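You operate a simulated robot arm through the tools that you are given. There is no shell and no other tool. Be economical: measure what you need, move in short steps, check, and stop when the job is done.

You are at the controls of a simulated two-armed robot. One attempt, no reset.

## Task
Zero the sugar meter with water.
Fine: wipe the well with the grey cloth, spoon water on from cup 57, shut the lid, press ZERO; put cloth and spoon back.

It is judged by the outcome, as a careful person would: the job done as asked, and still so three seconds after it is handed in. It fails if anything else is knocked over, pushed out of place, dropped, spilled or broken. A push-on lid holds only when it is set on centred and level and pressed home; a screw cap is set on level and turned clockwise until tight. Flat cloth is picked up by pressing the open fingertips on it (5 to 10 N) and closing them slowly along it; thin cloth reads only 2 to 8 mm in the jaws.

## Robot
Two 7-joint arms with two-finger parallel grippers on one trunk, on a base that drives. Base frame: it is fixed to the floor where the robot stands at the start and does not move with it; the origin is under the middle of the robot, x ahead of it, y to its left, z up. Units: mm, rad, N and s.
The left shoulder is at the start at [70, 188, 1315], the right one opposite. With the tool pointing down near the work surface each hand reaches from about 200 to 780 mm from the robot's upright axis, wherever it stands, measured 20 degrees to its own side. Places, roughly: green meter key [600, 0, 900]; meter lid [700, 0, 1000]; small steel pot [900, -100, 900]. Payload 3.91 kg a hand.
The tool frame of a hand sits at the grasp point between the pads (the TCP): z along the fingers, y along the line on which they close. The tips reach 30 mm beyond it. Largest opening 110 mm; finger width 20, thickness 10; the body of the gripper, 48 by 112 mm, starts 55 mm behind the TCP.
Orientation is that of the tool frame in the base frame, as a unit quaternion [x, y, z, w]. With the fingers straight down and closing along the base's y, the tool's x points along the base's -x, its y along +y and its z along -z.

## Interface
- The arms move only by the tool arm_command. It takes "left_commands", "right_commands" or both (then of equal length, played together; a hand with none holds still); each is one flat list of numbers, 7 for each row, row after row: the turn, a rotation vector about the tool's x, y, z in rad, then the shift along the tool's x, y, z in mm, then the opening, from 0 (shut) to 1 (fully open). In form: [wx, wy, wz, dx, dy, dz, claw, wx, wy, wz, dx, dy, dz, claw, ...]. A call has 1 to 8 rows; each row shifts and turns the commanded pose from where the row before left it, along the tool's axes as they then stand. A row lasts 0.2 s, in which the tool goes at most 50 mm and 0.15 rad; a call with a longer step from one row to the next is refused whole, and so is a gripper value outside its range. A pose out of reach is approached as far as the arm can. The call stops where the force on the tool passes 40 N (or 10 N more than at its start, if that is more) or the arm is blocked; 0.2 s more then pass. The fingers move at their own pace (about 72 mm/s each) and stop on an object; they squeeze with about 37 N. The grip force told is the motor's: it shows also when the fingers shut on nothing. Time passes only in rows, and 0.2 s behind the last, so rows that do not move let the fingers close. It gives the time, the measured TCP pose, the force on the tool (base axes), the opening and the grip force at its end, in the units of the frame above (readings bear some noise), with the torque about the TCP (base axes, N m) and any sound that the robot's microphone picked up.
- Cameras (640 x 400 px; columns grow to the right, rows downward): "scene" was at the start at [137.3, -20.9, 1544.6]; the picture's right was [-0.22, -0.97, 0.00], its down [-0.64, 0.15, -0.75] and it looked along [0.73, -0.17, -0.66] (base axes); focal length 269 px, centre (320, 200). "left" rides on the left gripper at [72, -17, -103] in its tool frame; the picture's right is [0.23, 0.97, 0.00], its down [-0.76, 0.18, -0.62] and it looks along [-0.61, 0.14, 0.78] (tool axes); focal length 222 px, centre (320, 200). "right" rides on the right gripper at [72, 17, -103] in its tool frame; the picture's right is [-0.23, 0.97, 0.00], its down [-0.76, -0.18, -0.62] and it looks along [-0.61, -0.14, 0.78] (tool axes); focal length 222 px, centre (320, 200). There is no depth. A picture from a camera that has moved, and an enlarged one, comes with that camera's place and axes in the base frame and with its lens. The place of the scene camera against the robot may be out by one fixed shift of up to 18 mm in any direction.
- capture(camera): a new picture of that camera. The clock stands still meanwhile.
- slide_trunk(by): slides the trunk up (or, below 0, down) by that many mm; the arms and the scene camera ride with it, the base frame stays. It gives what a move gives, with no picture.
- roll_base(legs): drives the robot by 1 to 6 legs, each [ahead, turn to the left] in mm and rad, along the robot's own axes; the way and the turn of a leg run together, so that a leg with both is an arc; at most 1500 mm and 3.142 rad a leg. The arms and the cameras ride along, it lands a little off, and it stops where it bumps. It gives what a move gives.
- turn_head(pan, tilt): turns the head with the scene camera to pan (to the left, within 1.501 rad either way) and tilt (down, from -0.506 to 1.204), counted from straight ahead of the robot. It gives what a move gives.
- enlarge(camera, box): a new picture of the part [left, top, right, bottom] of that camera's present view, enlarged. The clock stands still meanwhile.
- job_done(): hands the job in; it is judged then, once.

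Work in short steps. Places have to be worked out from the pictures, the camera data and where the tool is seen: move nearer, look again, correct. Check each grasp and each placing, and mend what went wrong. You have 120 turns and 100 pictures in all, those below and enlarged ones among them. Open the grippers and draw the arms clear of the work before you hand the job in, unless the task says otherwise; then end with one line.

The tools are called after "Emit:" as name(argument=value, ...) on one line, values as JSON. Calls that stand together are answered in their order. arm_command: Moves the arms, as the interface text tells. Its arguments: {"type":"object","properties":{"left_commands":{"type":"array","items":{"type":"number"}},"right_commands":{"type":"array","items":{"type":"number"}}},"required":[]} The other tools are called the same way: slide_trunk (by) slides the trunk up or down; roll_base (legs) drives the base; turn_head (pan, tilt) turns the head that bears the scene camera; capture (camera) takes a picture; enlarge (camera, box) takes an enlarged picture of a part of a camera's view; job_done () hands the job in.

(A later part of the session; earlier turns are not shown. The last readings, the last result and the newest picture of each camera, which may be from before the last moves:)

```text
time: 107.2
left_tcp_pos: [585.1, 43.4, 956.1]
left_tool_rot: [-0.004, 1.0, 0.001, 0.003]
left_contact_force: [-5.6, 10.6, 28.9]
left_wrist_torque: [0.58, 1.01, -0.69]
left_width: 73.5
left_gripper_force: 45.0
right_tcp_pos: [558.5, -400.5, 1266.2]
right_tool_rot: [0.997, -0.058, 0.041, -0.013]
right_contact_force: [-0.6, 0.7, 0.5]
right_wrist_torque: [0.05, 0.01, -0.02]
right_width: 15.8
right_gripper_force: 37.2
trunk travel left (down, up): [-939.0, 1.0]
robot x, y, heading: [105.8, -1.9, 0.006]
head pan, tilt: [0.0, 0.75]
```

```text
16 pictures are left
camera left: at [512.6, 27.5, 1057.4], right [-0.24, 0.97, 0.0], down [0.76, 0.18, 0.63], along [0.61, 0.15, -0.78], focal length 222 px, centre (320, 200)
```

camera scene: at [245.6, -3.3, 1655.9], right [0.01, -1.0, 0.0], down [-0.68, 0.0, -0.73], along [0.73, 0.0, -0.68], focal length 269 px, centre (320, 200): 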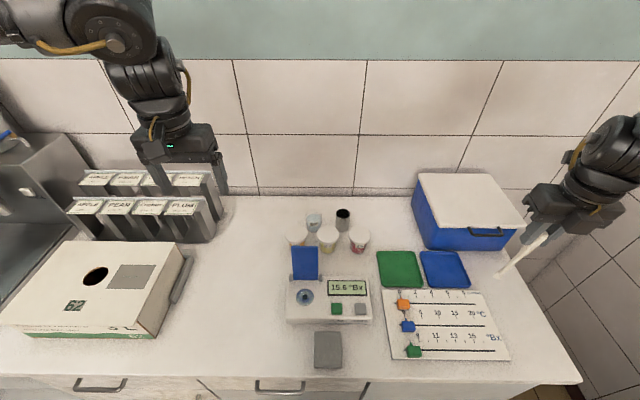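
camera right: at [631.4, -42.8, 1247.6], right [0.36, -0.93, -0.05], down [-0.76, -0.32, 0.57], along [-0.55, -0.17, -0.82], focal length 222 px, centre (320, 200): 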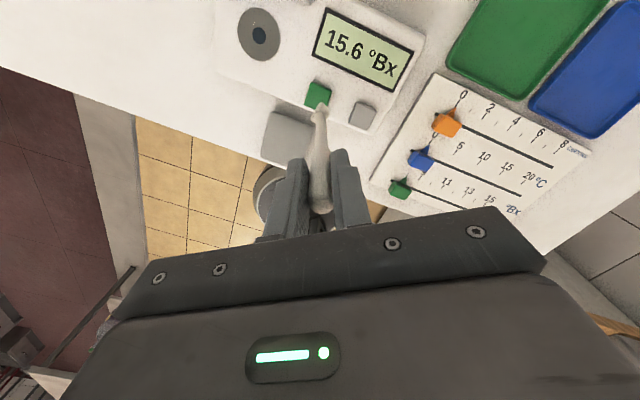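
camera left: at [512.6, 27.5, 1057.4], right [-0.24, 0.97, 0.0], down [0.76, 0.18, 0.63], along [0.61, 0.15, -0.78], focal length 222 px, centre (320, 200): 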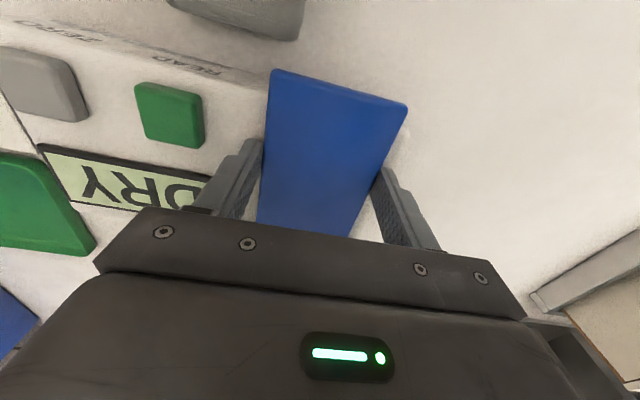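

The lid's sides are gripped (73.5 mm), readings steady. Swing it up along its hinge arc and a bit past upright.

Emit:
arm_command(left_commands=[0, 0, 0, -1.7, 0, -15.8, 0.5, 0, 0, 0, -4.9, 0, -15.1, 0.5, 0, 0, 0, -7.9, 0, -13.8, 0.5, 0, 0, 0, -10.6, 0, -11.8, 0.5, 0, 0, 0, -12.9, 0, -9.3, 0.5, 0, 0, 0, -14.5, 0, -6.5, 0.5, 0, 0, 0, -15.6, 0, -3.3, 0.5, 0, 0, 0, -15.8, 0, 0, 0.5])

Emit:
enlarge(camera="scene", box=[240, 200, 400, 330])

```text
time: 109.0
left_tcp_pos: [675.4, 40.7, 1030.9]
left_tool_rot: [-0.005, 1.0, 0.0, 0.002]
left_contact_force: [-0.3, 0.8, 0.2]
left_wrist_torque: [0.0, 0.02, -0.01]
left_width: 55.0
left_gripper_force: 0.0
right_tcp_pos: [562.4, -402.2, 1262.5]
right_tool_rot: [0.997, -0.06, 0.038, -0.014]
right_contact_force: [0.4, -0.2, 0.0]
right_wrist_torque: [-0.02, 0.0, 0.01]
right_width: 15.7
right_gripper_force: 37.2
trunk travel left (down, up): [-939.0, 1.0]
robot x, y, heading: [105.2, -2.1, 0.007]
head pan, tilt: [0.0, 0.75]
```

```text
3.08 times, centred on (320, 265) of scene
camera zoom: at [247.6, -5.2, 1655.7], right [0.01, -1.0, 0.0], down [-0.68, 0.0, -0.73], along [0.73, 0.01, -0.68], focal length 828 px, centre (320, 0)
```

zoom: 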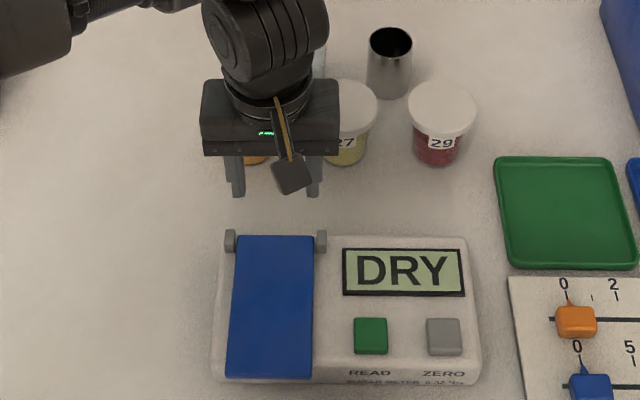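

It slipped and the lid fell shut. I back the base 60 mm, regrip nearer the lid's front edge for better leverage, and lift slowly.

Emit:
roll_base(legs=[[-60, 0]])

Emit:
arm_command(left_commands=[0, 0, 0, 30, 1, 0, 0.85, 0, 0, 0, 35, 1, 20, 0.85, 0, 0, 0, 0, 0, 30, 0.85, 0, 0, 0, 0, 0, 15, 0.85, 0, 0, 0, 0, 0, 6, 0.85, 0, 0, 0, 0, 0, 0, 0.7, 0, 0, 0, 0, 0, 0, 0.6, 0, 0, 0, 0, 0, 0, 0.5])

Emit:
arm_command(left_commands=[0, 0, 0, 0, 0, 0, 0.4, 0, 0, 0, 0, 0, 0, 0.4, 0, 0, 0, 0, 0, -3, 0.4, 0, 0, 0, 0, 0, -4, 0.4, 0, 0, 0, 0, 0, -4, 0.4])

Emit:
capture(camera="left")

```text
time: 109.9
left_tcp_pos: [621.5, 43.2, 1026.1]
left_tool_rot: [-0.005, 1.0, 0.0, -0.003]
left_contact_force: [0.9, 0.7, -0.4]
left_wrist_torque: [0.01, 0.03, -0.02]
left_width: 55.1
left_gripper_force: 0.1
right_tcp_pos: [511.5, -401.6, 1259.9]
right_tool_rot: [0.998, -0.058, 0.036, -0.012]
right_contact_force: [0.8, 0.0, -1.2]
right_wrist_torque: [-0.01, 0.07, -0.01]
right_width: 15.8
right_gripper_force: 37.2
trunk travel left (down, up): [-939.0, 1.0]
robot x, y, heading: [45.4, -5.0, 0.009]
head pan, tilt: [0.0, 0.75]
```

```text
time: 111.7
left_tcp_pos: [547.9, 43.6, 958.6]
left_tool_rot: [-0.006, 1.0, 0.001, 0.0]
left_contact_force: [4.9, 2.3, -3.0]
left_wrist_torque: [0.2, 0.22, -0.44]
left_width: 73.6
left_gripper_force: 44.9
right_tcp_pos: [503.1, -401.9, 1263.1]
right_tool_rot: [0.997, -0.058, 0.038, -0.014]
right_contact_force: [-0.3, -0.1, 0.2]
right_wrist_torque: [-0.05, -0.01, 0.02]
right_width: 16.0
right_gripper_force: 37.0
trunk travel left (down, up): [-939.0, 1.0]
robot x, y, heading: [49.1, -3.0, 0.006]
head pan, tilt: [0.0, 0.75]
```

```text
time: 112.9
left_tcp_pos: [549.0, 43.9, 968.2]
left_tool_rot: [-0.005, 1.0, 0.0, 0.0]
left_contact_force: [3.8, 2.3, -11.8]
left_wrist_torque: [0.2, 1.25, -0.65]
left_width: 73.4
left_gripper_force: 45.7
right_tcp_pos: [503.5, -401.8, 1263.2]
right_tool_rot: [0.997, -0.058, 0.038, -0.014]
right_contact_force: [0.6, 0.1, 0.0]
right_wrist_torque: [0.03, -0.01, 0.02]
right_width: 16.2
right_gripper_force: 36.8
trunk travel left (down, up): [-939.0, 1.0]
robot x, y, heading: [47.3, -2.0, 0.008]
head pan, tilt: [0.0, 0.75]
```

```text
14 pictures are left
camera left: at [476.9, 27.5, 1070.4], right [-0.24, 0.97, 0.0], down [0.76, 0.18, 0.62], along [0.6, 0.15, -0.78], focal length 222 px, centre (320, 200)
```

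left: 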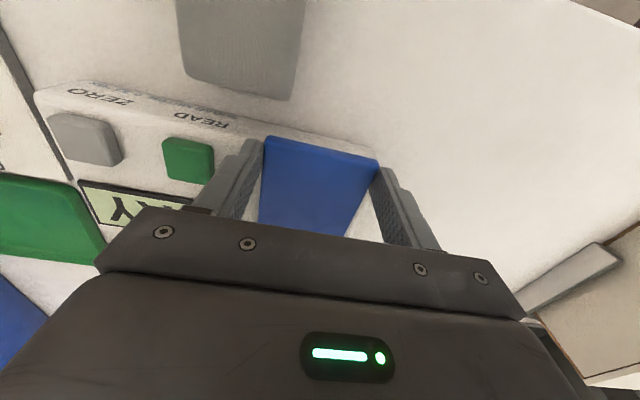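

The lid is held and turning in the pads (≈12 N). I keep to the true 112 mm arc in small slow steps.

Emit:
arm_command(left_commands=[0, 0, 0, -1.3, 0, -9.6, 0.4, 0, 0, 0, -2.1, 0, -9.6, 0.4, 0, 0, 0, -3, 0, -9.3, 0.4, 0, 0, 0, -3.7, 0, -9, 0.4])

```text
time: 113.9
left_tcp_pos: [557.7, 43.6, 1007.2]
left_tool_rot: [-0.005, 1.0, 0.001, 0.001]
left_contact_force: [-3.5, 2.1, -9.6]
left_wrist_torque: [0.34, 1.24, -0.94]
left_width: 73.8
left_gripper_force: 45.4
right_tcp_pos: [501.9, -401.1, 1263.2]
right_tool_rot: [0.997, -0.059, 0.039, -0.014]
right_contact_force: [1.1, 0.5, -0.7]
right_wrist_torque: [-0.01, -0.03, -0.03]
right_width: 16.0
right_gripper_force: 37.0
trunk travel left (down, up): [-939.0, 1.0]
robot x, y, heading: [46.1, -2.2, 0.007]
head pan, tilt: [0.0, 0.75]
```

Still held at 73.8 mm with the lid ~25° open. Continue to ~65°.

Emit:
arm_command(left_commands=[0, 0, 0, -4.5, 0, -8.7, 0.4, 0, 0, 0, -5.3, 0, -8.2, 0.4, 0, 0, 0, -5.9, 0, -7.8, 0.4, 0, 0, 0, -6.6, 0, -7.2, 0.4, 0, 0, 0, -7.2, 0, -6.6, 0.4, 0, 0, 0, -7.8, 0, -5.9, 0.4, 0, 0, 0, -8.2, 0, -5.3, 0.4])

```text
time: 115.5
left_tcp_pos: [600.8, 43.5, 1058.2]
left_tool_rot: [-0.006, 1.0, 0.0, 0.001]
left_contact_force: [-12.7, 0.3, -1.2]
left_wrist_torque: [0.07, 1.54, -0.2]
left_width: 73.3
left_gripper_force: 44.9
right_tcp_pos: [499.7, -401.6, 1265.3]
right_tool_rot: [0.997, -0.059, 0.04, -0.013]
right_contact_force: [0.3, 0.0, -0.4]
right_wrist_torque: [-0.01, -0.01, 0.03]
right_width: 15.5
right_gripper_force: 36.4
trunk travel left (down, up): [-939.0, 1.0]
robot x, y, heading: [47.1, -3.6, 0.008]
head pan, tilt: [0.0, 0.75]
```

Emit:
arm_command(left_commands=[0, 0, 0, -8.7, 0, -4.5, 0.4, 0, 0, 0, -9, 0, -3.7, 0.4, 0, 0, 0, -9.3, 0, -2.9, 0.4, 0, 0, 0, -9.5, 0, -2.1, 0.4, 0, 0, 0, -9.7, 0, -1.3, 0.4, 0, 0, 0, -9.8, 0, -0.4, 0.4, 0, 0, 0, -9.8, 0, 0.4, 0.4, 0, 0, 0, -9.7, 0, 1.3, 0.4])

Emit:
enlarge(camera="scene", box=[220, 180, 420, 320])

```text
time: 117.3
left_tcp_pos: [679.1, 44.6, 1071.2]
left_tool_rot: [-0.005, 1.0, 0.0, 0.002]
left_contact_force: [-0.3, -0.5, -0.4]
left_wrist_torque: [0.02, -0.02, -0.02]
left_width: 43.7
left_gripper_force: 0.1
right_tcp_pos: [501.2, -402.4, 1262.4]
right_tool_rot: [0.997, -0.059, 0.04, -0.013]
right_contact_force: [-0.4, 0.3, 0.1]
right_wrist_torque: [-0.02, 0.02, -0.02]
right_width: 15.8
right_gripper_force: 37.1
trunk travel left (down, up): [-939.0, 1.0]
robot x, y, heading: [46.2, 0.9, 0.007]
head pan, tilt: [0.0, 0.75]
```

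```text
2.86 times, centred on (320, 250) of scene
camera zoom: at [185.7, -3.8, 1655.8], right [0.01, -1.0, 0.0], down [-0.68, 0.0, -0.73], along [0.73, 0.01, -0.68], focal length 769 px, centre (320, 57)
```

zoom: 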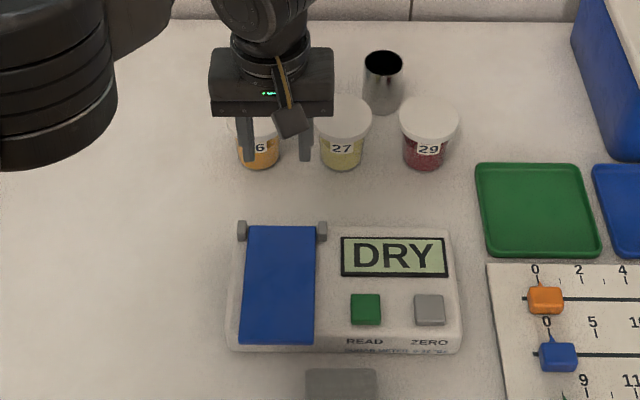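

It slipped out late because my arc ran outward. I regrip and repeat the part that worked, but finish with a flat path (pads sliding inward on the lid), then release and rise.

Emit:
arm_command(left_commands=[0, 0, 0, 32, 0, 10, 0.85, 0, 0, 0, 32, 0, 10, 0.85, 0, 0, 0, 32, 0, 10, 0.85, 0, 0, 0, 32, -1, 10, 0.85, 0, 0, 0, 2, 0, 40, 0.85, 0, 0, 0, 0, 0, 25, 0.85, 0, 0, 0, 0, 0, 9, 0.85, 0, 0, 0, 0, 0, 0, 0.7])

Emit:
arm_command(left_commands=[0, 0, 0, 0, 0, 0, 0.6, 0, 0, 0, 0, 0, 0, 0.5, 0, 0, 0, 0, 0, 0, 0.4, 0, 0, 0, 0, 0, 0, 0.4, 0, 0, 0, 0, 0, -3, 0.4, 0, 0, 0, 0, 0, -4, 0.4, 0, 0, 0, 0, 0, -4, 0.4, 0, 0, 0, -1.3, 0, -9.6, 0.4])

Emit:
arm_command(left_commands=[0, 0, 0, -2.1, 0, -9.6, 0.4, 0, 0, 0, -3, 0, -9.3, 0.4, 0, 0, 0, -3.7, 0, -9, 0.4, 0, 0, 0, -4.5, 0, -8.7, 0.4, 0, 0, 0, -5.3, 0, -8.2, 0.4, 0, 0, 0, -5.9, 0, -7.8, 0.4, 0, 0, 0, -6.6, 0, -7.2, 0.4, 0, 0, 0, -7.2, 0, -6.6, 0.4])

Emit:
arm_command(left_commands=[0, 0, 0, -8.2, 0, -4, 0.4, 0, 0, 0, -9, 0, -2, 0.4, 0, 0, 0, -10, 0, 0, 0.4, 0, 0, 0, -10, 0, 0, 0.4])

```text
time: 119.1
left_tcp_pos: [549.6, 43.5, 955.5]
left_tool_rot: [-0.006, 1.0, 0.0, 0.0]
left_contact_force: [0.6, 1.0, 0.5]
left_wrist_torque: [0.01, 0.01, -0.01]
left_width: 77.0
left_gripper_force: 0.0
right_tcp_pos: [501.7, -402.4, 1264.3]
right_tool_rot: [0.997, -0.059, 0.039, -0.013]
right_contact_force: [-0.2, 0.8, 0.0]
right_wrist_torque: [-0.02, 0.02, 0.02]
right_width: 15.8
right_gripper_force: 37.1
trunk travel left (down, up): [-939.0, 1.0]
robot x, y, heading: [47.4, -1.8, 0.006]
head pan, tilt: [0.0, 0.75]
```

```text
time: 120.9
left_tcp_pos: [553.0, 43.1, 975.1]
left_tool_rot: [-0.005, 1.0, 0.0, 0.001]
left_contact_force: [1.3, 9.1, -11.0]
left_wrist_torque: [0.12, 1.22, -1.15]
left_width: 73.9
left_gripper_force: 44.8
right_tcp_pos: [502.2, -400.5, 1264.1]
right_tool_rot: [0.997, -0.059, 0.038, -0.012]
right_contact_force: [0.0, -1.3, 0.3]
right_wrist_torque: [0.0, -0.02, 0.0]
right_width: 15.7
right_gripper_force: 36.0
trunk travel left (down, up): [-939.0, 1.0]
robot x, y, heading: [51.9, -2.3, 0.009]
head pan, tilt: [0.0, 0.75]
```

```text
time: 122.7
left_tcp_pos: [588.3, 44.8, 1044.2]
left_tool_rot: [-0.004, 1.0, 0.0, 0.001]
left_contact_force: [-10.5, 4.0, -2.8]
left_wrist_torque: [0.25, 1.51, -0.44]
left_width: 73.2
left_gripper_force: 44.9
right_tcp_pos: [500.1, -401.1, 1264.8]
right_tool_rot: [0.997, -0.058, 0.039, -0.014]
right_contact_force: [0.3, 0.5, 0.3]
right_wrist_torque: [-0.02, 0.01, 0.0]
right_width: 15.9
right_gripper_force: 37.5
trunk travel left (down, up): [-939.0, 1.0]
robot x, y, heading: [45.3, -2.1, 0.007]
head pan, tilt: [0.0, 0.75]
```

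```text
time: 123.7
left_tcp_pos: [621.8, 43.7, 1053.8]
left_tool_rot: [-0.004, 1.0, 0.0, 0.006]
left_contact_force: [-19.5, 6.5, 32.6]
left_wrist_torque: [0.13, 0.9, -0.25]
left_width: 73.2
left_gripper_force: 45.7
right_tcp_pos: [494.6, -399.4, 1267.8]
right_tool_rot: [0.997, -0.058, 0.043, -0.013]
right_contact_force: [0.1, 0.3, -0.1]
right_wrist_torque: [0.03, 0.0, -0.01]
right_width: 15.8
right_gripper_force: 37.4
trunk travel left (down, up): [-939.0, 1.0]
robot x, y, heading: [45.5, -1.6, 0.008]
head pan, tilt: [0.0, 0.75]
```

Force shows I'm now pressing along the lid toward the hinge, so the hinge is further back (~x 673, radius ~124). Rise a bit and go on past upright.

Emit:
arm_command(left_commands=[0, 0, 0, -4, 0, -8, 0.4, 0, 0, 0, -9, 0, -6, 0.4, 0, 0, 0, -10, 0, -5, 0.4, 0, 0, 0, -10, 0, -3, 0.4, 0, 0, 0, -10, 0, -1, 0.4])

Emit:
arm_command(left_commands=[0, 0, 0, -10, 0, 0, 0.4, 0, 0, 0, -10, 0, 1, 0.4, 0, 0, 0, -8, 0, 2, 0.4, 0, 0, 0, 0, 0, 0, 0.4])

```text
time: 124.9
left_tcp_pos: [669.8, 41.1, 1072.5]
left_tool_rot: [-0.005, 1.0, 0.001, 0.002]
left_contact_force: [-0.9, -0.7, -0.6]
left_wrist_torque: [0.02, -0.03, 0.0]
left_width: 44.0
left_gripper_force: 0.2
right_tcp_pos: [501.3, -404.1, 1263.8]
right_tool_rot: [0.997, -0.06, 0.039, -0.014]
right_contact_force: [-1.2, -0.2, 0.5]
right_wrist_torque: [-0.01, -0.03, 0.01]
right_width: 15.9
right_gripper_force: 37.2
trunk travel left (down, up): [-939.0, 1.0]
robot x, y, heading: [44.1, -0.2, 0.01]
head pan, tilt: [0.0, 0.75]
```

```text
time: 125.9
left_tcp_pos: [697.7, 46.0, 1069.1]
left_tool_rot: [-0.005, 1.0, -0.001, 0.0]
left_contact_force: [0.0, 0.7, 0.1]
left_wrist_torque: [0.03, -0.01, -0.02]
left_width: 44.0
left_gripper_force: 0.1
right_tcp_pos: [501.9, -400.1, 1265.7]
right_tool_rot: [0.997, -0.059, 0.04, -0.013]
right_contact_force: [0.1, 0.3, -0.5]
right_wrist_torque: [0.0, -0.01, 0.0]
right_width: 16.0
right_gripper_force: 36.3
trunk travel left (down, up): [-939.0, 1.0]
robot x, y, heading: [47.5, -4.6, 0.008]
head pan, tilt: [0.0, 0.75]
```

Emit:
capture(camera="left")

```text
12 pictures are left
camera left: at [625.2, 29.8, 1171.6], right [-0.24, 0.97, 0.0], down [0.76, 0.19, 0.62], along [0.61, 0.15, -0.78], focal length 222 px, centre (320, 200)
```

left: 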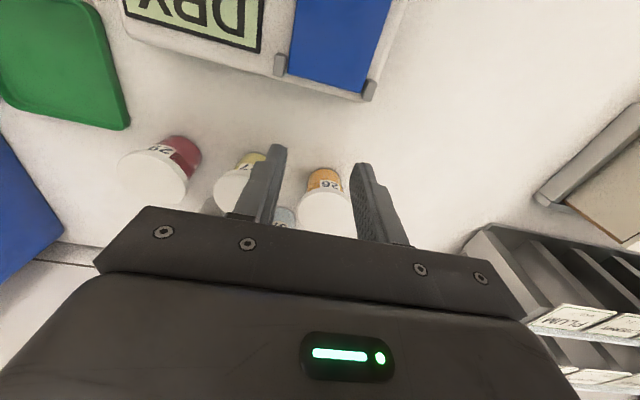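

Shut again. Re-deriving from the force data: pivot ≈(665,938), radius ≈116, and both slips came after I was compressing ~10 mm toward the hinge. I repeat with the corrected arc, in half-steps.

Emit:
arm_command(left_commands=[0, 0, 0, 36, -0.6, 10, 0.85, 0, 0, 0, 36, -0.6, 10, 0.85, 0, 0, 0, 36, -0.6, 10, 0.85, 0, 0, 0, 36, -0.6, 10, 0.85, 0, 0, 0, 4, 0, 40, 0.85, 0, 0, 0, 0, 0, 25, 0.85, 0, 0, 0, 0, 0, 8.5, 0.7, 0, 0, 0, 0, 0, 0, 0.55])

Emit:
arm_command(left_commands=[0, 0, 0, 0, 0, 0, 0.4, 0, 0, 0, 0, 0, 0, 0.3, 0, 0, 0, 0, 0, -8, 0.3, 0, 0, 0, -0.2, 0, -8, 0.3, 0, 0, 0, -0.9, 0, -7, 0.3, 0, 0, 0, -1.2, 0, -7, 0.3, 0, 0, 0, -2, 0, -7.8, 0.3, 0, 0, 0, -2.5, 0, -7.7, 0.3])

Emit:
arm_command(left_commands=[0, 0, 0, -3, 0, -7.5, 0.3, 0, 0, 0, -3.5, 0, -7.3, 0.3, 0, 0, 0, -4, 0, -7, 0.3, 0, 0, 0, -4.6, 0, -6.7, 0.3, 0, 0, 0, -4.9, 0, -6.3, 0.3, 0, 0, 0, -5.4, 0, -6, 0.3, 0, 0, 0, -5.8, 0, -5.6, 0.3, 0, 0, 0, -6.2, 0, -5.2, 0.3])

Emit:
arm_command(left_commands=[0, 0, 0, -6.6, 0, -4.7, 0.3, 0, 0, 0, -6.8, 0, -4.3, 0.3, 0, 0, 0, -7.1, 0, -3.8, 0.3, 0, 0, 0, -7.4, 0, -3.3, 0.3])

```text
time: 127.7
left_tcp_pos: [548.9, 43.2, 956.1]
left_tool_rot: [-0.005, 1.0, -0.001, 0.002]
left_contact_force: [3.6, 16.3, 11.2]
left_wrist_torque: [-0.76, -0.31, -0.68]
left_width: 73.5
left_gripper_force: 44.7
right_tcp_pos: [501.1, -398.4, 1265.4]
right_tool_rot: [0.997, -0.059, 0.039, -0.013]
right_contact_force: [0.2, -0.2, -0.3]
right_wrist_torque: [0.01, 0.01, -0.01]
right_width: 15.9
right_gripper_force: 37.1
trunk travel left (down, up): [-939.0, 1.0]
robot x, y, heading: [47.6, -2.5, 0.009]
head pan, tilt: [0.0, 0.75]
```

```text
time: 129.5
left_tcp_pos: [557.0, 43.6, 999.8]
left_tool_rot: [-0.006, 1.0, 0.0, 0.0]
left_contact_force: [-0.4, 15.4, -12.2]
left_wrist_torque: [0.52, 1.3, -0.98]
left_width: 73.8
left_gripper_force: 44.9
right_tcp_pos: [500.8, -398.5, 1264.4]
right_tool_rot: [0.997, -0.059, 0.039, -0.011]
right_contact_force: [0.3, -0.3, 0.5]
right_wrist_torque: [0.01, -0.01, 0.0]
right_width: 16.1
right_gripper_force: 37.1
trunk travel left (down, up): [-939.0, 1.0]
robot x, y, heading: [44.8, -2.8, 0.005]
head pan, tilt: [0.0, 0.75]
```

```text
time: 131.3
left_tcp_pos: [592.8, 43.2, 1053.5]
left_tool_rot: [-0.005, 1.0, 0.0, 0.0]
left_contact_force: [-7.8, 15.6, -6.0]
left_wrist_torque: [0.37, 1.33, -0.39]
left_width: 73.1
left_gripper_force: 45.0
right_tcp_pos: [499.6, -399.4, 1264.9]
right_tool_rot: [0.997, -0.058, 0.038, -0.013]
right_contact_force: [0.4, 0.3, 0.5]
right_wrist_torque: [0.01, -0.01, -0.03]
right_width: 15.7
right_gripper_force: 36.6
trunk travel left (down, up): [-939.0, 1.0]
robot x, y, heading: [45.1, -0.2, 0.001]
head pan, tilt: [0.0, 0.75]
```

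```text
time: 132.3
left_tcp_pos: [619.8, 43.2, 1069.8]
left_tool_rot: [-0.005, 1.0, 0.0, 0.001]
left_contact_force: [-12.9, 13.6, 0.6]
left_wrist_torque: [0.48, 1.58, -0.19]
left_width: 73.3
left_gripper_force: 45.3
right_tcp_pos: [499.7, -399.5, 1266.3]
right_tool_rot: [0.997, -0.059, 0.04, -0.013]
right_contact_force: [-0.3, -0.5, -0.7]
right_wrist_torque: [-0.01, 0.02, 0.01]
right_width: 15.7
right_gripper_force: 37.1
trunk travel left (down, up): [-939.0, 1.0]
robot x, y, heading: [45.3, -2.1, 0.01]
head pan, tilt: [0.0, 0.75]
```

Forces stay clean and the lid is at ~68°. Continue past upright.

Emit:
arm_command(left_commands=[0, 0, 0, -7.6, 0, -2.8, 0.3, 0, 0, 0, -7.7, 0, -2.5, 0.3, 0, 0, 0, -7.9, 0, -1.7, 0.3, 0, 0, 0, -8, 0, -1.4, 0.3])

Emit:
arm_command(left_commands=[0, 0, 0, -8, 0, -0.5, 0.3, 0, 0, 0, -8, 0, -0.2, 0.3, 0, 0, 0, -8, 0, 0.8, 0.3, 0, 0, 0, -8, 0, 0.8, 0.3])

```text
time: 133.4
left_tcp_pos: [654.3, 56.9, 1076.8]
left_tool_rot: [-0.011, 1.0, 0.01, 0.001]
left_contact_force: [1.0, 1.2, -0.6]
left_wrist_torque: [-0.13, 0.06, 0.01]
left_width: 38.4
left_gripper_force: 2.0
right_tcp_pos: [502.0, -396.4, 1265.8]
right_tool_rot: [0.998, -0.056, 0.039, -0.011]
right_contact_force: [0.2, 0.2, 0.4]
right_wrist_torque: [-0.02, 0.01, 0.0]
right_width: 15.6
right_gripper_force: 36.8
trunk travel left (down, up): [-939.0, 1.0]
robot x, y, heading: [49.9, 2.2, 0.014]
head pan, tilt: [0.0, 0.75]
stopped in row 4 (left hand): the force on the tool passed its limit at 47 N (the readings are from after the stop); the commanded pose is now the measured one
```

```text
time: 134.4
left_tcp_pos: [684.2, 47.5, 1078.2]
left_tool_rot: [-0.01, 1.0, 0.011, 0.002]
left_contact_force: [-0.1, -1.0, 1.0]
left_wrist_torque: [0.04, 0.02, 0.0]
left_width: 33.2
left_gripper_force: 0.1
right_tcp_pos: [501.3, -405.4, 1262.4]
right_tool_rot: [0.997, -0.059, 0.04, -0.016]
right_contact_force: [0.2, -0.2, -0.1]
right_wrist_torque: [0.02, 0.05, 0.01]
right_width: 16.0
right_gripper_force: 37.0
trunk travel left (down, up): [-939.0, 1.0]
robot x, y, heading: [46.1, -0.4, 0.01]
head pan, tilt: [0.0, 0.75]
```

Emit:
enlarge(camera="scene", box=[220, 180, 420, 320])

```text
2.86 times, centred on (320, 250) of scene
camera zoom: at [185.1, -7.2, 1655.9], right [0.01, -1.0, 0.0], down [-0.68, 0.0, -0.73], along [0.73, 0.01, -0.68], focal length 769 px, centre (320, 57)
```

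zoom: 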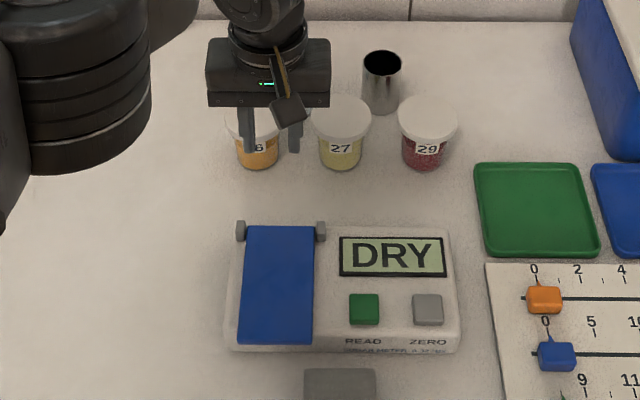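

Shut again, with the meter unmoved. The side force showed the lid centre is nearer y≈47; I regrip centred there, repeat the clean part to ~68°, then swing briskly over the top so it carries past upright.

Emit:
arm_command(left_commands=[0, 0, 0, 33, 0, 11, 0.85, 0, 0, 0, 33, 0, 11, 0.85, 0, 0, 0, 33, 0, 11, 0.85, 0, 0, 0, 33, 0, 11, 0.85, 0, 0, 0, 2.6, 0, 45, 0.85, 0, 0, 0, 0, 0, 25, 0.85, 0, 0, 0, 0, 0, 8.5, 0.7, 0, 0, 0, 0, 0, 0, 0.55])

Emit:
arm_command(left_commands=[0, 0, 0, 0, 0, 0, 0.4, 0, 0, 0, 0, 0, 0, 0.3, 0, 0, 0, 0, 0, -8, 0.3, 0, 0, 0, -0.2, 0, -8, 0.3, 0, 0, 0, -0.9, 0, -7, 0.3, 0, 0, 0, -1.2, 0, -7, 0.3, 0, 0, 0, -2, 0, -7.8, 0.3, 0, 0, 0, -2.5, 0, -7.7, 0.3])

Emit:
arm_command(left_commands=[0, 0, 0, -3, 0, -7.5, 0.3, 0, 0, 0, -3.5, 0, -7.3, 0.3, 0, 0, 0, -4, 0, -7, 0.3, 0, 0, 0, -4.6, 0, -6.7, 0.3, 0, 0, 0, -4.9, 0, -6.3, 0.3, 0, 0, 0, -5.4, 0, -6, 0.3, 0, 0, 0, -5.8, 0, -5.6, 0.3, 0, 0, 0, -6.2, 0, -5.2, 0.3])

Emit:
arm_command(left_commands=[0, 0, 0, -6.6, 0, -4.7, 0.3, 0, 0, 0, -14, 0, -8, 0.3, 0, 0, 0, -35, 0, -11, 0.3, 0, 0, 0, -42, 0, -1, 0.3, 0, 0, 0, -8, 0, 0, 0.3])

Emit:
enlarge(camera="scene", box=[220, 180, 420, 320])

```text
time: 136.2
left_tcp_pos: [551.4, 43.2, 956.5]
left_tool_rot: [-0.008, 1.0, 0.007, 0.005]
left_contact_force: [5.5, -22.9, 19.7]
left_wrist_torque: [-2.18, -0.17, -0.45]
left_width: 73.2
left_gripper_force: 45.2
right_tcp_pos: [500.5, -406.4, 1264.0]
right_tool_rot: [0.997, -0.058, 0.039, -0.015]
right_contact_force: [0.1, 0.4, -0.6]
right_wrist_torque: [-0.01, 0.01, 0.0]
right_width: 16.0
right_gripper_force: 37.3
trunk travel left (down, up): [-939.0, 1.0]
robot x, y, heading: [47.3, -3.6, 0.009]
head pan, tilt: [0.0, 0.75]
```

```text
time: 138.0
left_tcp_pos: [558.4, 43.1, 999.2]
left_tool_rot: [-0.01, 1.0, 0.01, 0.001]
left_contact_force: [-4.1, -29.9, -12.1]
left_wrist_torque: [-0.76, 1.48, -1.14]
left_width: 73.7
left_gripper_force: 45.1
right_tcp_pos: [502.1, -407.6, 1261.5]
right_tool_rot: [0.997, -0.059, 0.039, -0.015]
right_contact_force: [-0.3, -0.5, -0.2]
right_wrist_torque: [0.03, 0.0, -0.02]
right_width: 15.8
right_gripper_force: 36.4
trunk travel left (down, up): [-939.0, 1.0]
robot x, y, heading: [51.2, -0.3, 0.007]
head pan, tilt: [0.0, 0.75]
```

```text
time: 139.8
left_tcp_pos: [595.0, 43.1, 1051.0]
left_tool_rot: [-0.01, 1.0, 0.01, 0.002]
left_contact_force: [-4.6, -31.0, -11.1]
left_wrist_torque: [-0.91, 1.23, -0.48]
left_width: 73.3
left_gripper_force: 45.0
right_tcp_pos: [501.6, -409.3, 1260.9]
right_tool_rot: [0.997, -0.059, 0.038, -0.015]
right_contact_force: [0.0, -0.3, 0.3]
right_wrist_torque: [0.01, 0.0, 0.03]
right_width: 15.6
right_gripper_force: 37.0
trunk travel left (down, up): [-939.0, 1.0]
robot x, y, heading: [45.4, -2.5, 0.0]
head pan, tilt: [0.0, 0.75]
```

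```text
time: 141.0
left_tcp_pos: [700.4, 46.8, 1078.2]
left_tool_rot: [-0.008, 1.0, 0.013, 0.003]
left_contact_force: [-1.4, -0.1, 0.9]
left_wrist_torque: [0.04, -0.04, -0.02]
left_width: 33.0
left_gripper_force: 0.0
right_tcp_pos: [498.0, -407.4, 1263.3]
right_tool_rot: [0.997, -0.061, 0.039, -0.016]
right_contact_force: [-0.6, 0.7, 0.2]
right_wrist_torque: [0.04, -0.01, 0.02]
right_width: 15.9
right_gripper_force: 36.8
trunk travel left (down, up): [-939.0, 1.0]
robot x, y, heading: [49.6, 0.6, 0.006]
head pan, tilt: [0.0, 0.75]
```

```text
2.86 times, centred on (320, 250) of scene
camera zoom: at [183.5, -9.3, 1656.1], right [0.01, -1.0, 0.0], down [-0.68, 0.0, -0.73], along [0.73, 0.01, -0.68], focal length 769 px, centre (320, 57)
```

zoom: 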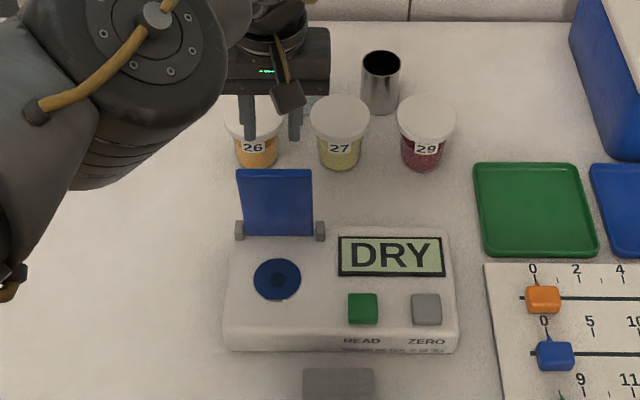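

The lid is open. Now the left hand goes up and away, the base returns to the scooping pose, and the right hand repeats the approach to cup 57.

Emit:
arm_command(left_commands=[0, 0, 0, 0, 0, -45, 0.3, 0, 0, 0, 0, 0, -45, 0.3, 0, 0, 0, 23, 30, -28, 0.3, 0, 0, 0, 23, 30, -28, 0.3, 0, 0, 0, 23, 30, -28, 0.3, 0, 0, 0, 23, 30, -28, 0.3, 0, 0, 0, 23, 30, -28, 0.3, 0, 0, 0, 23, 30, -28, 0.3])

Emit:
roll_base(legs=[[85, 0], [0, 0.5]])

Emit:
arm_command(right_commands=[0.069, 0.09, 0, 0, 0, 0, 0, 0.069, 0.09, 0, 0, 0, 0, 0, 0.069, 0.09, 0, 0, 0, 0, 0, 0, 0, 0, 21, 1, 36, 0, 0, 0, 0, 21, 1, 36, 0, 0, 0, 0, 21, 1, 36, 0, 0, 0, 0, 0, 0, 0, 0])

Emit:
turn_head(pan=-0.7, tilt=0.75)

```text
time: 142.8
left_tcp_pos: [557.1, 225.3, 1339.1]
left_tool_rot: [-0.008, 1.0, 0.01, 0.003]
left_contact_force: [-0.8, -0.1, 0.9]
left_wrist_torque: [0.01, -0.02, 0.01]
left_width: 32.9
left_gripper_force: 0.2
right_tcp_pos: [498.3, -400.6, 1264.8]
right_tool_rot: [0.997, -0.059, 0.04, -0.013]
right_contact_force: [-1.4, 0.2, -0.2]
right_wrist_torque: [0.0, 0.0, -0.01]
right_width: 16.1
right_gripper_force: 36.9
trunk travel left (down, up): [-939.0, 1.0]
robot x, y, heading: [48.2, -3.4, 0.009]
head pan, tilt: [0.0, 0.75]
```

```text
time: 145.3
left_tcp_pos: [472.0, 441.0, 1340.0]
left_tool_rot: [-0.255, 0.967, 0.01, 0.001]
left_contact_force: [0.0, -0.1, 0.0]
left_wrist_torque: [-0.02, 0.02, -0.01]
left_width: 33.0
left_gripper_force: 0.1
right_tcp_pos: [719.4, -134.1, 1264.9]
right_tool_rot: [0.981, 0.189, 0.036, -0.023]
right_contact_force: [0.4, -0.3, -0.6]
right_wrist_torque: [0.02, -0.02, 0.03]
right_width: 15.8
right_gripper_force: 36.8
trunk travel left (down, up): [-939.0, 1.0]
robot x, y, heading: [130.2, -0.1, 0.506]
head pan, tilt: [0.0, 0.75]
```

```text
time: 146.9
left_tcp_pos: [474.2, 441.8, 1337.7]
left_tool_rot: [-0.255, 0.967, 0.011, -0.001]
left_contact_force: [0.6, 0.4, -0.4]
left_wrist_torque: [0.0, 0.04, -0.02]
left_width: 33.0
left_gripper_force: 0.1
right_tcp_pos: [803.4, -83.2, 1185.2]
right_tool_rot: [0.96, 0.187, 0.146, -0.148]
right_contact_force: [-0.7, -0.4, -0.3]
right_wrist_torque: [0.02, -0.02, 0.01]
right_width: 15.8
right_gripper_force: 37.1
trunk travel left (down, up): [-939.0, 1.0]
robot x, y, heading: [129.4, 0.3, 0.506]
head pan, tilt: [0.0, 0.75]
```

```text
time: 147.9
left_tcp_pos: [474.4, 442.6, 1338.1]
left_tool_rot: [-0.255, 0.967, 0.011, 0.0]
left_contact_force: [-0.7, 0.1, -0.1]
left_wrist_torque: [0.0, 0.0, -0.01]
left_width: 32.9
left_gripper_force: 0.0
right_tcp_pos: [803.5, -82.9, 1186.0]
right_tool_rot: [0.96, 0.187, 0.147, -0.148]
right_contact_force: [-1.1, -0.4, -0.2]
right_wrist_torque: [-0.02, -0.04, 0.0]
right_width: 15.9
right_gripper_force: 37.0
trunk travel left (down, up): [-939.0, 1.0]
robot x, y, heading: [130.0, -2.4, 0.505]
head pan, tilt: [-0.7, 0.75]
```

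Pose known; move to above cup 57 as before and lower into the water.

Emit:
arm_command(right_commands=[0, 0, 0, 14.3, -0.8, 28.6, 0, 0, 0, 0, 14.3, -0.8, 28.6, 0, 0, 0, 0, 14.3, -0.8, 28.6, 0, 0, 0, 0, 14.3, -0.8, 28.6, 0, 0, 0, 0, 0, 0, 0, 0])

Emit:
enlarge(camera="right", box=[260, 50, 420, 150])

```text
time: 149.1
left_tcp_pos: [473.9, 441.9, 1337.0]
left_tool_rot: [-0.255, 0.967, 0.011, 0.0]
left_contact_force: [0.3, -0.2, -0.3]
left_wrist_torque: [0.03, 0.02, 0.03]
left_width: 33.0
left_gripper_force: 0.0
right_tcp_pos: [878.0, -22.1, 1100.6]
right_tool_rot: [0.96, 0.188, 0.146, -0.149]
right_contact_force: [0.2, 0.1, -0.1]
right_wrist_torque: [-0.02, 0.02, 0.01]
right_width: 15.7
right_gripper_force: 36.9
trunk travel left (down, up): [-939.0, 1.0]
robot x, y, heading: [131.3, -0.3, 0.504]
head pan, tilt: [-0.7, 0.75]
```

```text
4.00 times, centred on (340, 100) of right
camera zoom: at [926.2, -50.2, 1215.9], right [0.19, -0.93, -0.3], down [-0.89, -0.3, 0.35], along [-0.42, 0.2, -0.89], focal length 888 px, centre (240, 600)
```

zoom: 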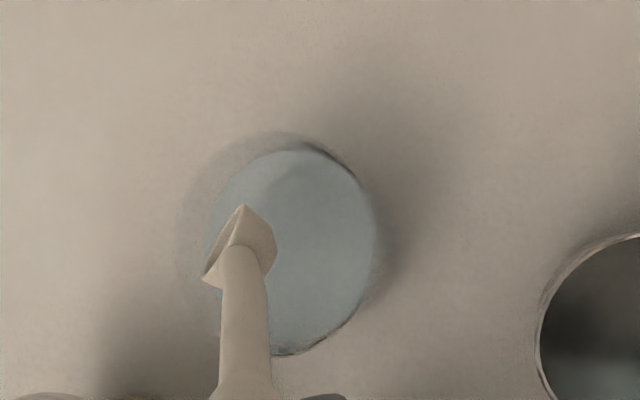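

Identical to before. Lower, tilt, and lift with the same sequence that worked.

Emit:
arm_command(right_commands=[0, 0, 0, -4.5, 3.1, 12.3, 0, 0, 0, 0, -4.5, 3.1, 12.3, 0, 0, 0, 0, -4.5, 3.1, 12.3, 0, 0, 0, 0, -4.5, 3.1, 12.3, 0, 0.0854, 0.1106, 0, -15.9, 12.3, 0, 0, 0.0854, 0.1106, 0, -15.9, 12.3, 0, 0, 0, 0, 0, 0, 0, 0, 0])

Emit:
arm_command(right_commands=[0.0854, 0.1106, 0, -10.2, 7.9, -1, 0, 0.0854, 0.1106, 0, -8, 6.2, -6.7, 0, 0.0854, 0.1106, 0, -5.9, 4.6, -6.1, 0, 0, 0, 0, 9, -7, -5.5, 0, 0, 0, 0, 9, -7, -5.5, 0, 0, 0, 0, 9, -7, -5.5, 0, 0, 0, 0, 9, -7, -5.5, 0, 0, 0, 0, 9, -7, -5.5, 0])

Emit:
arm_command(right_commands=[0.0854, 0.1106, 0, -15.9, 12.3, 0, 0, 0.0854, 0.1106, 0, -15.9, 12.3, 0, 0, 0, 0, 0, 11.5, -9, -2.5, 0, 0, 0, 0, 11.5, -9, -2.5, 0, 0, 0, 0, 11.5, -9, -2.5, 0, 0, 0, 0, 11.5, -9, -2.5, 0, 0, 0, 0, 0, 0, 0, 0])

Emit:
enlarge(camera="scene", box=[262, 165, 318, 210])

```text
time: 150.7
left_tcp_pos: [475.7, 443.4, 1336.9]
left_tool_rot: [-0.256, 0.967, 0.011, -0.001]
left_contact_force: [0.7, 0.3, 0.9]
left_wrist_torque: [0.02, 0.03, 0.0]
left_width: 32.9
left_gripper_force: 0.0
right_tcp_pos: [862.6, -48.3, 1028.4]
right_tool_rot: [0.922, 0.181, 0.235, -0.25]
right_contact_force: [0.0, -0.9, 0.8]
right_wrist_torque: [-0.02, -0.02, -0.03]
right_width: 15.7
right_gripper_force: 36.9
trunk travel left (down, up): [-939.0, 1.0]
robot x, y, heading: [130.9, -1.2, 0.507]
head pan, tilt: [-0.7, 0.75]
```

```text
time: 152.5
left_tcp_pos: [473.8, 440.9, 1337.3]
left_tool_rot: [-0.256, 0.967, 0.011, 0.0]
left_contact_force: [-0.3, 0.3, 0.2]
left_wrist_torque: [-0.01, 0.03, -0.02]
left_width: 32.7
left_gripper_force: 0.1
right_tcp_pos: [843.3, -78.7, 1079.1]
right_tool_rot: [0.831, 0.166, 0.357, -0.393]
right_contact_force: [-0.1, 1.2, -0.5]
right_wrist_torque: [0.0, 0.01, -0.02]
right_width: 15.8
right_gripper_force: 37.1
trunk travel left (down, up): [-939.0, 1.0]
robot x, y, heading: [131.3, 0.4, 0.51]
head pan, tilt: [-0.7, 0.75]
```

```text
time: 154.1
left_tcp_pos: [474.3, 442.1, 1337.4]
left_tool_rot: [-0.256, 0.967, 0.011, -0.001]
left_contact_force: [-0.1, -0.6, 0.4]
left_wrist_torque: [-0.01, -0.02, -0.03]
left_width: 33.0
left_gripper_force: 0.0
right_tcp_pos: [835.9, -89.6, 1101.2]
right_tool_rot: [0.75, 0.152, 0.432, -0.477]
right_contact_force: [0.6, 0.7, -0.1]
right_wrist_torque: [0.0, -0.02, -0.03]
right_width: 15.9
right_gripper_force: 37.4
trunk travel left (down, up): [-939.0, 1.0]
robot x, y, heading: [129.4, -3.1, 0.505]
head pan, tilt: [-0.7, 0.75]
```

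```text
8.89 times, centred on (290, 188) of scene
camera zoom: at [261.6, 5.6, 1655.9], right [-0.19, -0.98, 0.0], down [-0.67, 0.13, -0.73], along [0.72, -0.14, -0.68], focal length 2393 px, centre (587, 311)
```

zoom: 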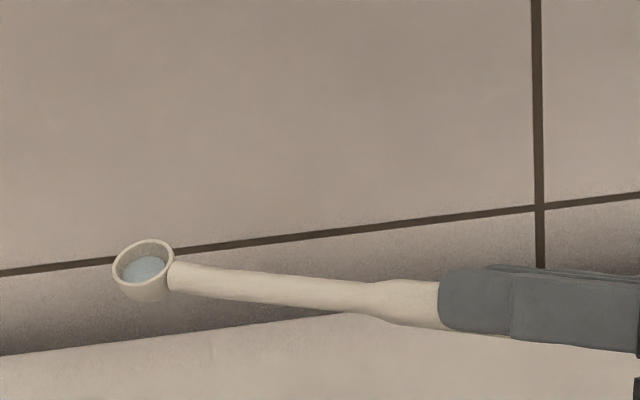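

Water is in the scoop again. Drive to the well as before and lower to ~50 mm above it, then check closely.

Emit:
roll_base(legs=[[-318, 0], [0, 0.2146]])

Emit:
turn_head(pan=-0.75, tilt=0.75)

Emit:
arm_command(right_commands=[-0.0854, -0.1106, 0, 15.9, -12.3, 0, 0, 0, 0, 0, -18, 14, 6.3, 0, 0, 0, 0, -18, 14, 6.3, 0, 0, 0, 0, -18, 14, 6.3, 0, 0, 0, 0, -18, 14, 6.3, 0, 0, 0, 0, 0, 0, 0, 0])

Emit:
enlarge(camera="scene", box=[250, 200, 298, 240])

```text
time: 157.0
left_tcp_pos: [97.4, 349.2, 1337.8]
left_tool_rot: [-0.355, 0.935, 0.012, -0.002]
left_contact_force: [0.4, 0.0, -0.7]
left_wrist_torque: [0.02, -0.02, -0.02]
left_width: 33.0
left_gripper_force: 0.1
right_tcp_pos: [561.2, -95.3, 1100.6]
right_tool_rot: [0.73, 0.229, 0.38, -0.52]
right_contact_force: [-0.5, -0.9, -0.2]
right_wrist_torque: [0.01, 0.0, -0.03]
right_width: 16.0
right_gripper_force: 37.5
trunk travel left (down, up): [-939.0, 1.0]
robot x, y, heading: [-149.7, -152.7, 0.713]
head pan, tilt: [-0.7, 0.75]
```

```text
time: 157.7
left_tcp_pos: [96.7, 349.9, 1337.6]
left_tool_rot: [-0.355, 0.935, 0.011, -0.002]
left_contact_force: [0.4, 0.7, 0.6]
left_wrist_torque: [0.0, 0.04, -0.04]
left_width: 33.2
left_gripper_force: 0.0
right_tcp_pos: [561.2, -96.3, 1100.6]
right_tool_rot: [0.731, 0.228, 0.38, -0.519]
right_contact_force: [0.1, 1.2, 0.1]
right_wrist_torque: [-0.01, 0.0, -0.01]
right_width: 15.7
right_gripper_force: 36.9
trunk travel left (down, up): [-939.0, 1.0]
robot x, y, heading: [-145.2, -153.8, 0.711]
head pan, tilt: [-0.75, 0.75]
```

```text
time: 159.1
left_tcp_pos: [97.2, 350.1, 1338.7]
left_tool_rot: [-0.355, 0.935, 0.011, -0.001]
left_contact_force: [0.2, 0.1, 0.2]
left_wrist_torque: [0.01, 0.0, 0.01]
left_width: 33.2
left_gripper_force: 0.0
right_tcp_pos: [563.1, -94.5, 1026.3]
right_tool_rot: [0.771, 0.241, 0.349, -0.474]
right_contact_force: [0.2, -1.2, -0.3]
right_wrist_torque: [0.0, 0.01, 0.03]
right_width: 15.9
right_gripper_force: 36.9
trunk travel left (down, up): [-939.0, 1.0]
robot x, y, heading: [-149.3, -156.2, 0.713]
head pan, tilt: [-0.75, 0.75]
```

```text
10.00 times, centred on (274, 220) of scene
camera zoom: at [-21.0, -125.9, 1655.9], right [-0.04, -1.0, 0.0], down [-0.68, 0.02, -0.73], along [0.73, -0.03, -0.68], focal length 2692 px, centre (780, 0)
```

zoom: 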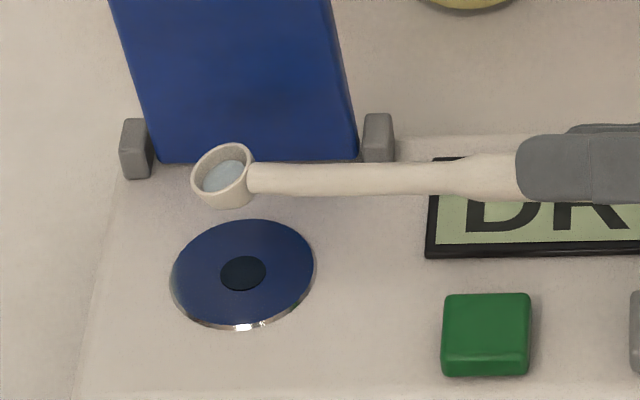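

Water is still there. From this view the well is ≈2.5 mm beyond the scoop in x. I'll put the scoop centre ~5 mm short of the prism centre (lip ~6 mm beyond), and lower to ~20 mm above the disc.

Emit:
arm_command(right_commands=[0, 0, 0, -12.7, 10.6, 3.3, 0, 0, 0, 0, -12.7, 10.6, 3.3, 0, 0, 0, 0, 0, 0, 0, 0])

Emit:
enlarge(camera="scene", box=[250, 200, 298, 240])

```text
time: 159.9
left_tcp_pos: [95.7, 350.4, 1337.0]
left_tool_rot: [-0.355, 0.935, 0.011, -0.002]
left_contact_force: [0.4, 0.2, 0.6]
left_wrist_torque: [-0.03, -0.02, -0.01]
left_width: 33.2
left_gripper_force: 0.1
right_tcp_pos: [562.8, -98.7, 993.2]
right_tool_rot: [0.772, 0.241, 0.35, -0.473]
right_contact_force: [0.1, 0.2, 0.2]
right_wrist_torque: [-0.02, -0.01, 0.02]
right_width: 16.0
right_gripper_force: 36.1
trunk travel left (down, up): [-939.0, 1.0]
robot x, y, heading: [-146.3, -155.2, 0.714]
head pan, tilt: [-0.75, 0.75]
```

```text
10.00 times, centred on (274, 220) of scene
camera zoom: at [-21.4, -125.8, 1655.9], right [-0.04, -1.0, 0.0], down [-0.68, 0.02, -0.73], along [0.73, -0.03, -0.68], focal length 2692 px, centre (780, 0)
```

zoom: 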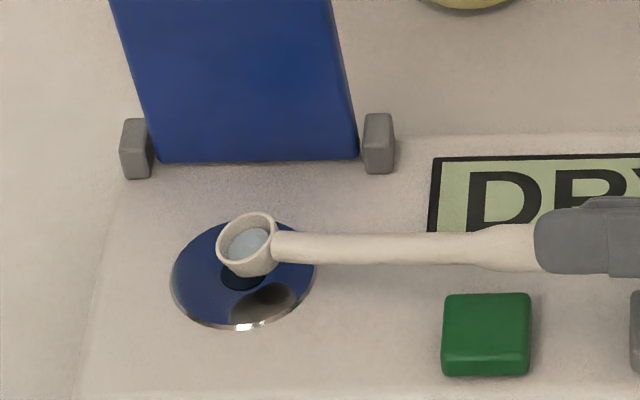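

Using its mirror image in the disc: the scoop is ~13 mm above the disc, ~5 mm short along the spoon — as intended. Now pour slowly, pivoting about the scoop with a slight rise.

Emit:
arm_command(right_commands=[-0.061, -0.079, 0, 12.2, -9.4, 0, 0, -0.061, -0.079, 0, 12.2, -9.4, 0, 0, -0.061, -0.079, 0, 12.2, -9.4, 0, 0, -0.061, -0.079, 0, 12, -9.2, 0, 0, -0.061, -0.079, 0, 11.4, -8.8, 0, 0, -0.061, -0.079, 0, 11.4, -8.8, 0, 0, -0.061, -0.079, 0, 11.4, -8.8, 0, 0, -0.061, -0.079, 0, 11.4, -8.8, 0, 0])

Emit:
arm_command(right_commands=[0, 0, 0, 0, 0, 0, 0, -0.061, -0.079, 0, 11.4, -8.8, 0, 0, -0.061, -0.079, 0, 11.4, -8.8, 0, 0, -0.061, -0.079, 0, 11.4, -8.8, 0, 0, 0, 0, 0, 0, 0, 0, 0, 0, 0, 0, 0, 0, 0, 0])

Emit:
enlarge(camera="scene", box=[250, 200, 298, 240])

```text
time: 161.7
left_tcp_pos: [95.8, 352.4, 1337.0]
left_tool_rot: [-0.355, 0.935, 0.01, -0.002]
left_contact_force: [-0.1, 0.3, 0.2]
left_wrist_torque: [0.01, 0.04, 0.0]
left_width: 33.2
left_gripper_force: 0.1
right_tcp_pos: [583.3, -31.2, 1085.7]
right_tool_rot: [0.931, 0.286, 0.141, -0.176]
right_contact_force: [-0.6, -0.3, 0.1]
right_wrist_torque: [0.02, 0.01, 0.02]
right_width: 15.9
right_gripper_force: 37.3
trunk travel left (down, up): [-939.0, 1.0]
robot x, y, heading: [-146.8, -155.5, 0.711]
head pan, tilt: [-0.75, 0.75]
```

```text
time: 163.1
left_tcp_pos: [97.4, 349.9, 1337.9]
left_tool_rot: [-0.356, 0.934, 0.011, -0.001]
left_contact_force: [0.6, 0.5, -0.5]
left_wrist_torque: [0.0, -0.01, 0.0]
left_width: 32.8
left_gripper_force: 0.1
right_tcp_pos: [598.1, 6.2, 1101.8]
right_tool_rot: [0.954, 0.289, 0.056, -0.059]
right_contact_force: [-0.2, -0.1, 0.3]
right_wrist_torque: [-0.02, 0.0, 0.0]
right_width: 15.6
right_gripper_force: 37.3
trunk travel left (down, up): [-939.0, 1.0]
robot x, y, heading: [-146.7, -154.1, 0.713]
head pan, tilt: [-0.75, 0.75]
```

```text
10.00 times, centred on (274, 220) of scene
camera zoom: at [-20.6, -126.3, 1655.9], right [-0.04, -1.0, 0.0], down [-0.68, 0.02, -0.73], along [0.73, -0.03, -0.68], focal length 2692 px, centre (780, 0)
```

zoom: 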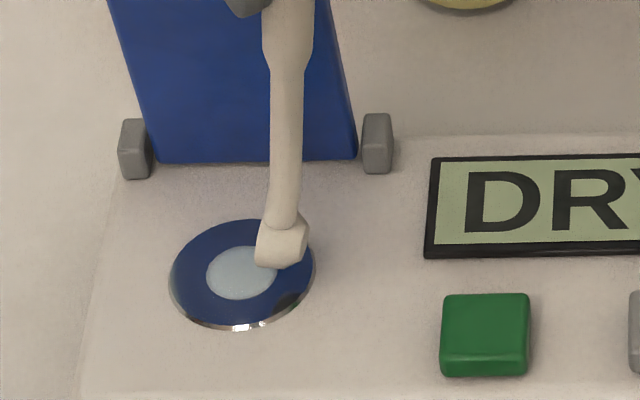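

Water now covers the prism. Tuck the spoon away, drive to the lid pose, and bring the left hand (fingers shut) above and behind the lid.

Emit:
arm_command(right_commands=[0, 0, 0, 0, 0, -40, 0, 0, 0, 0, -27, 17, -10, 0, 0, 0, 0, -27, 17, -5, 0, 0, 0, 0, -27, 17, -15, 0, 0, 0, 0, -30, 4, -35, 0, 0, 0, 0, -38, 4, -25, 0, 0, 0, 0, -38, 4, -25, 0, 0, 0, 0, -20, 4, -15, 0])

Emit:
roll_base(legs=[[0, -0.165], [297, 0], [0, -0.548]])

Emit:
arm_command(left_commands=[0, 0, 0, -14.5, -26, 22, 0, 0, 0, 0, -14.5, -26, 22, 0, 0, 0, 0, -14.5, -26, 22, 0, 0, 0, 0, -14.5, -26, 22, 0, 0, 0, 0, -14.5, -26, 22, 0, 0, 0, 0, -14.5, -26, 22, 0, 0, 0, 0, -14.5, -26, 22, 0, 0, 0, 0, 0, 0, 0, 0])

```text
time: 164.9
left_tcp_pos: [96.4, 349.6, 1337.8]
left_tool_rot: [-0.355, 0.935, 0.011, -0.002]
left_contact_force: [0.4, 0.3, 0.0]
left_wrist_torque: [0.0, -0.02, 0.02]
left_width: 32.8
left_gripper_force: 0.1
right_tcp_pos: [447.7, -190.9, 1234.8]
right_tool_rot: [0.954, 0.29, 0.056, -0.059]
right_contact_force: [-0.4, 0.0, 0.1]
right_wrist_torque: [0.01, 0.02, -0.01]
right_width: 15.5
right_gripper_force: 37.2
trunk travel left (down, up): [-939.0, 1.0]
robot x, y, heading: [-149.5, -153.4, 0.72]
head pan, tilt: [-0.75, 0.75]
```

```text
time: 169.1
left_tcp_pos: [616.7, 223.5, 1336.1]
left_tool_rot: [-0.005, 1.0, 0.011, 0.002]
left_contact_force: [0.2, 0.0, 0.9]
left_wrist_torque: [0.0, -0.03, 0.01]
left_width: 33.2
left_gripper_force: 0.0
right_tcp_pos: [530.2, -416.4, 1233.6]
right_tool_rot: [0.995, -0.062, 0.072, -0.035]
right_contact_force: [-0.5, -0.6, 0.2]
right_wrist_torque: [-0.01, 0.01, -0.01]
right_width: 15.8
right_gripper_force: 37.5
trunk travel left (down, up): [-939.0, 1.0]
robot x, y, heading: [102.5, 1.7, -0.001]
head pan, tilt: [-0.75, 0.75]
```

```text
time: 170.9
left_tcp_pos: [721.2, 45.4, 1181.1]
left_tool_rot: [-0.005, 1.0, 0.01, 0.001]
left_contact_force: [-0.1, -0.6, 0.0]
left_wrist_torque: [0.0, -0.02, 0.02]
left_width: 0.0
left_gripper_force: 37.1
right_tcp_pos: [529.8, -418.8, 1233.9]
right_tool_rot: [0.995, -0.061, 0.073, -0.036]
right_contact_force: [-0.1, 0.3, 0.1]
right_wrist_torque: [-0.03, 0.0, 0.0]
right_width: 15.7
right_gripper_force: 37.3
trunk travel left (down, up): [-939.0, 1.0]
robot x, y, heading: [102.5, 1.9, 0.0]
head pan, tilt: [-0.75, 0.75]
```

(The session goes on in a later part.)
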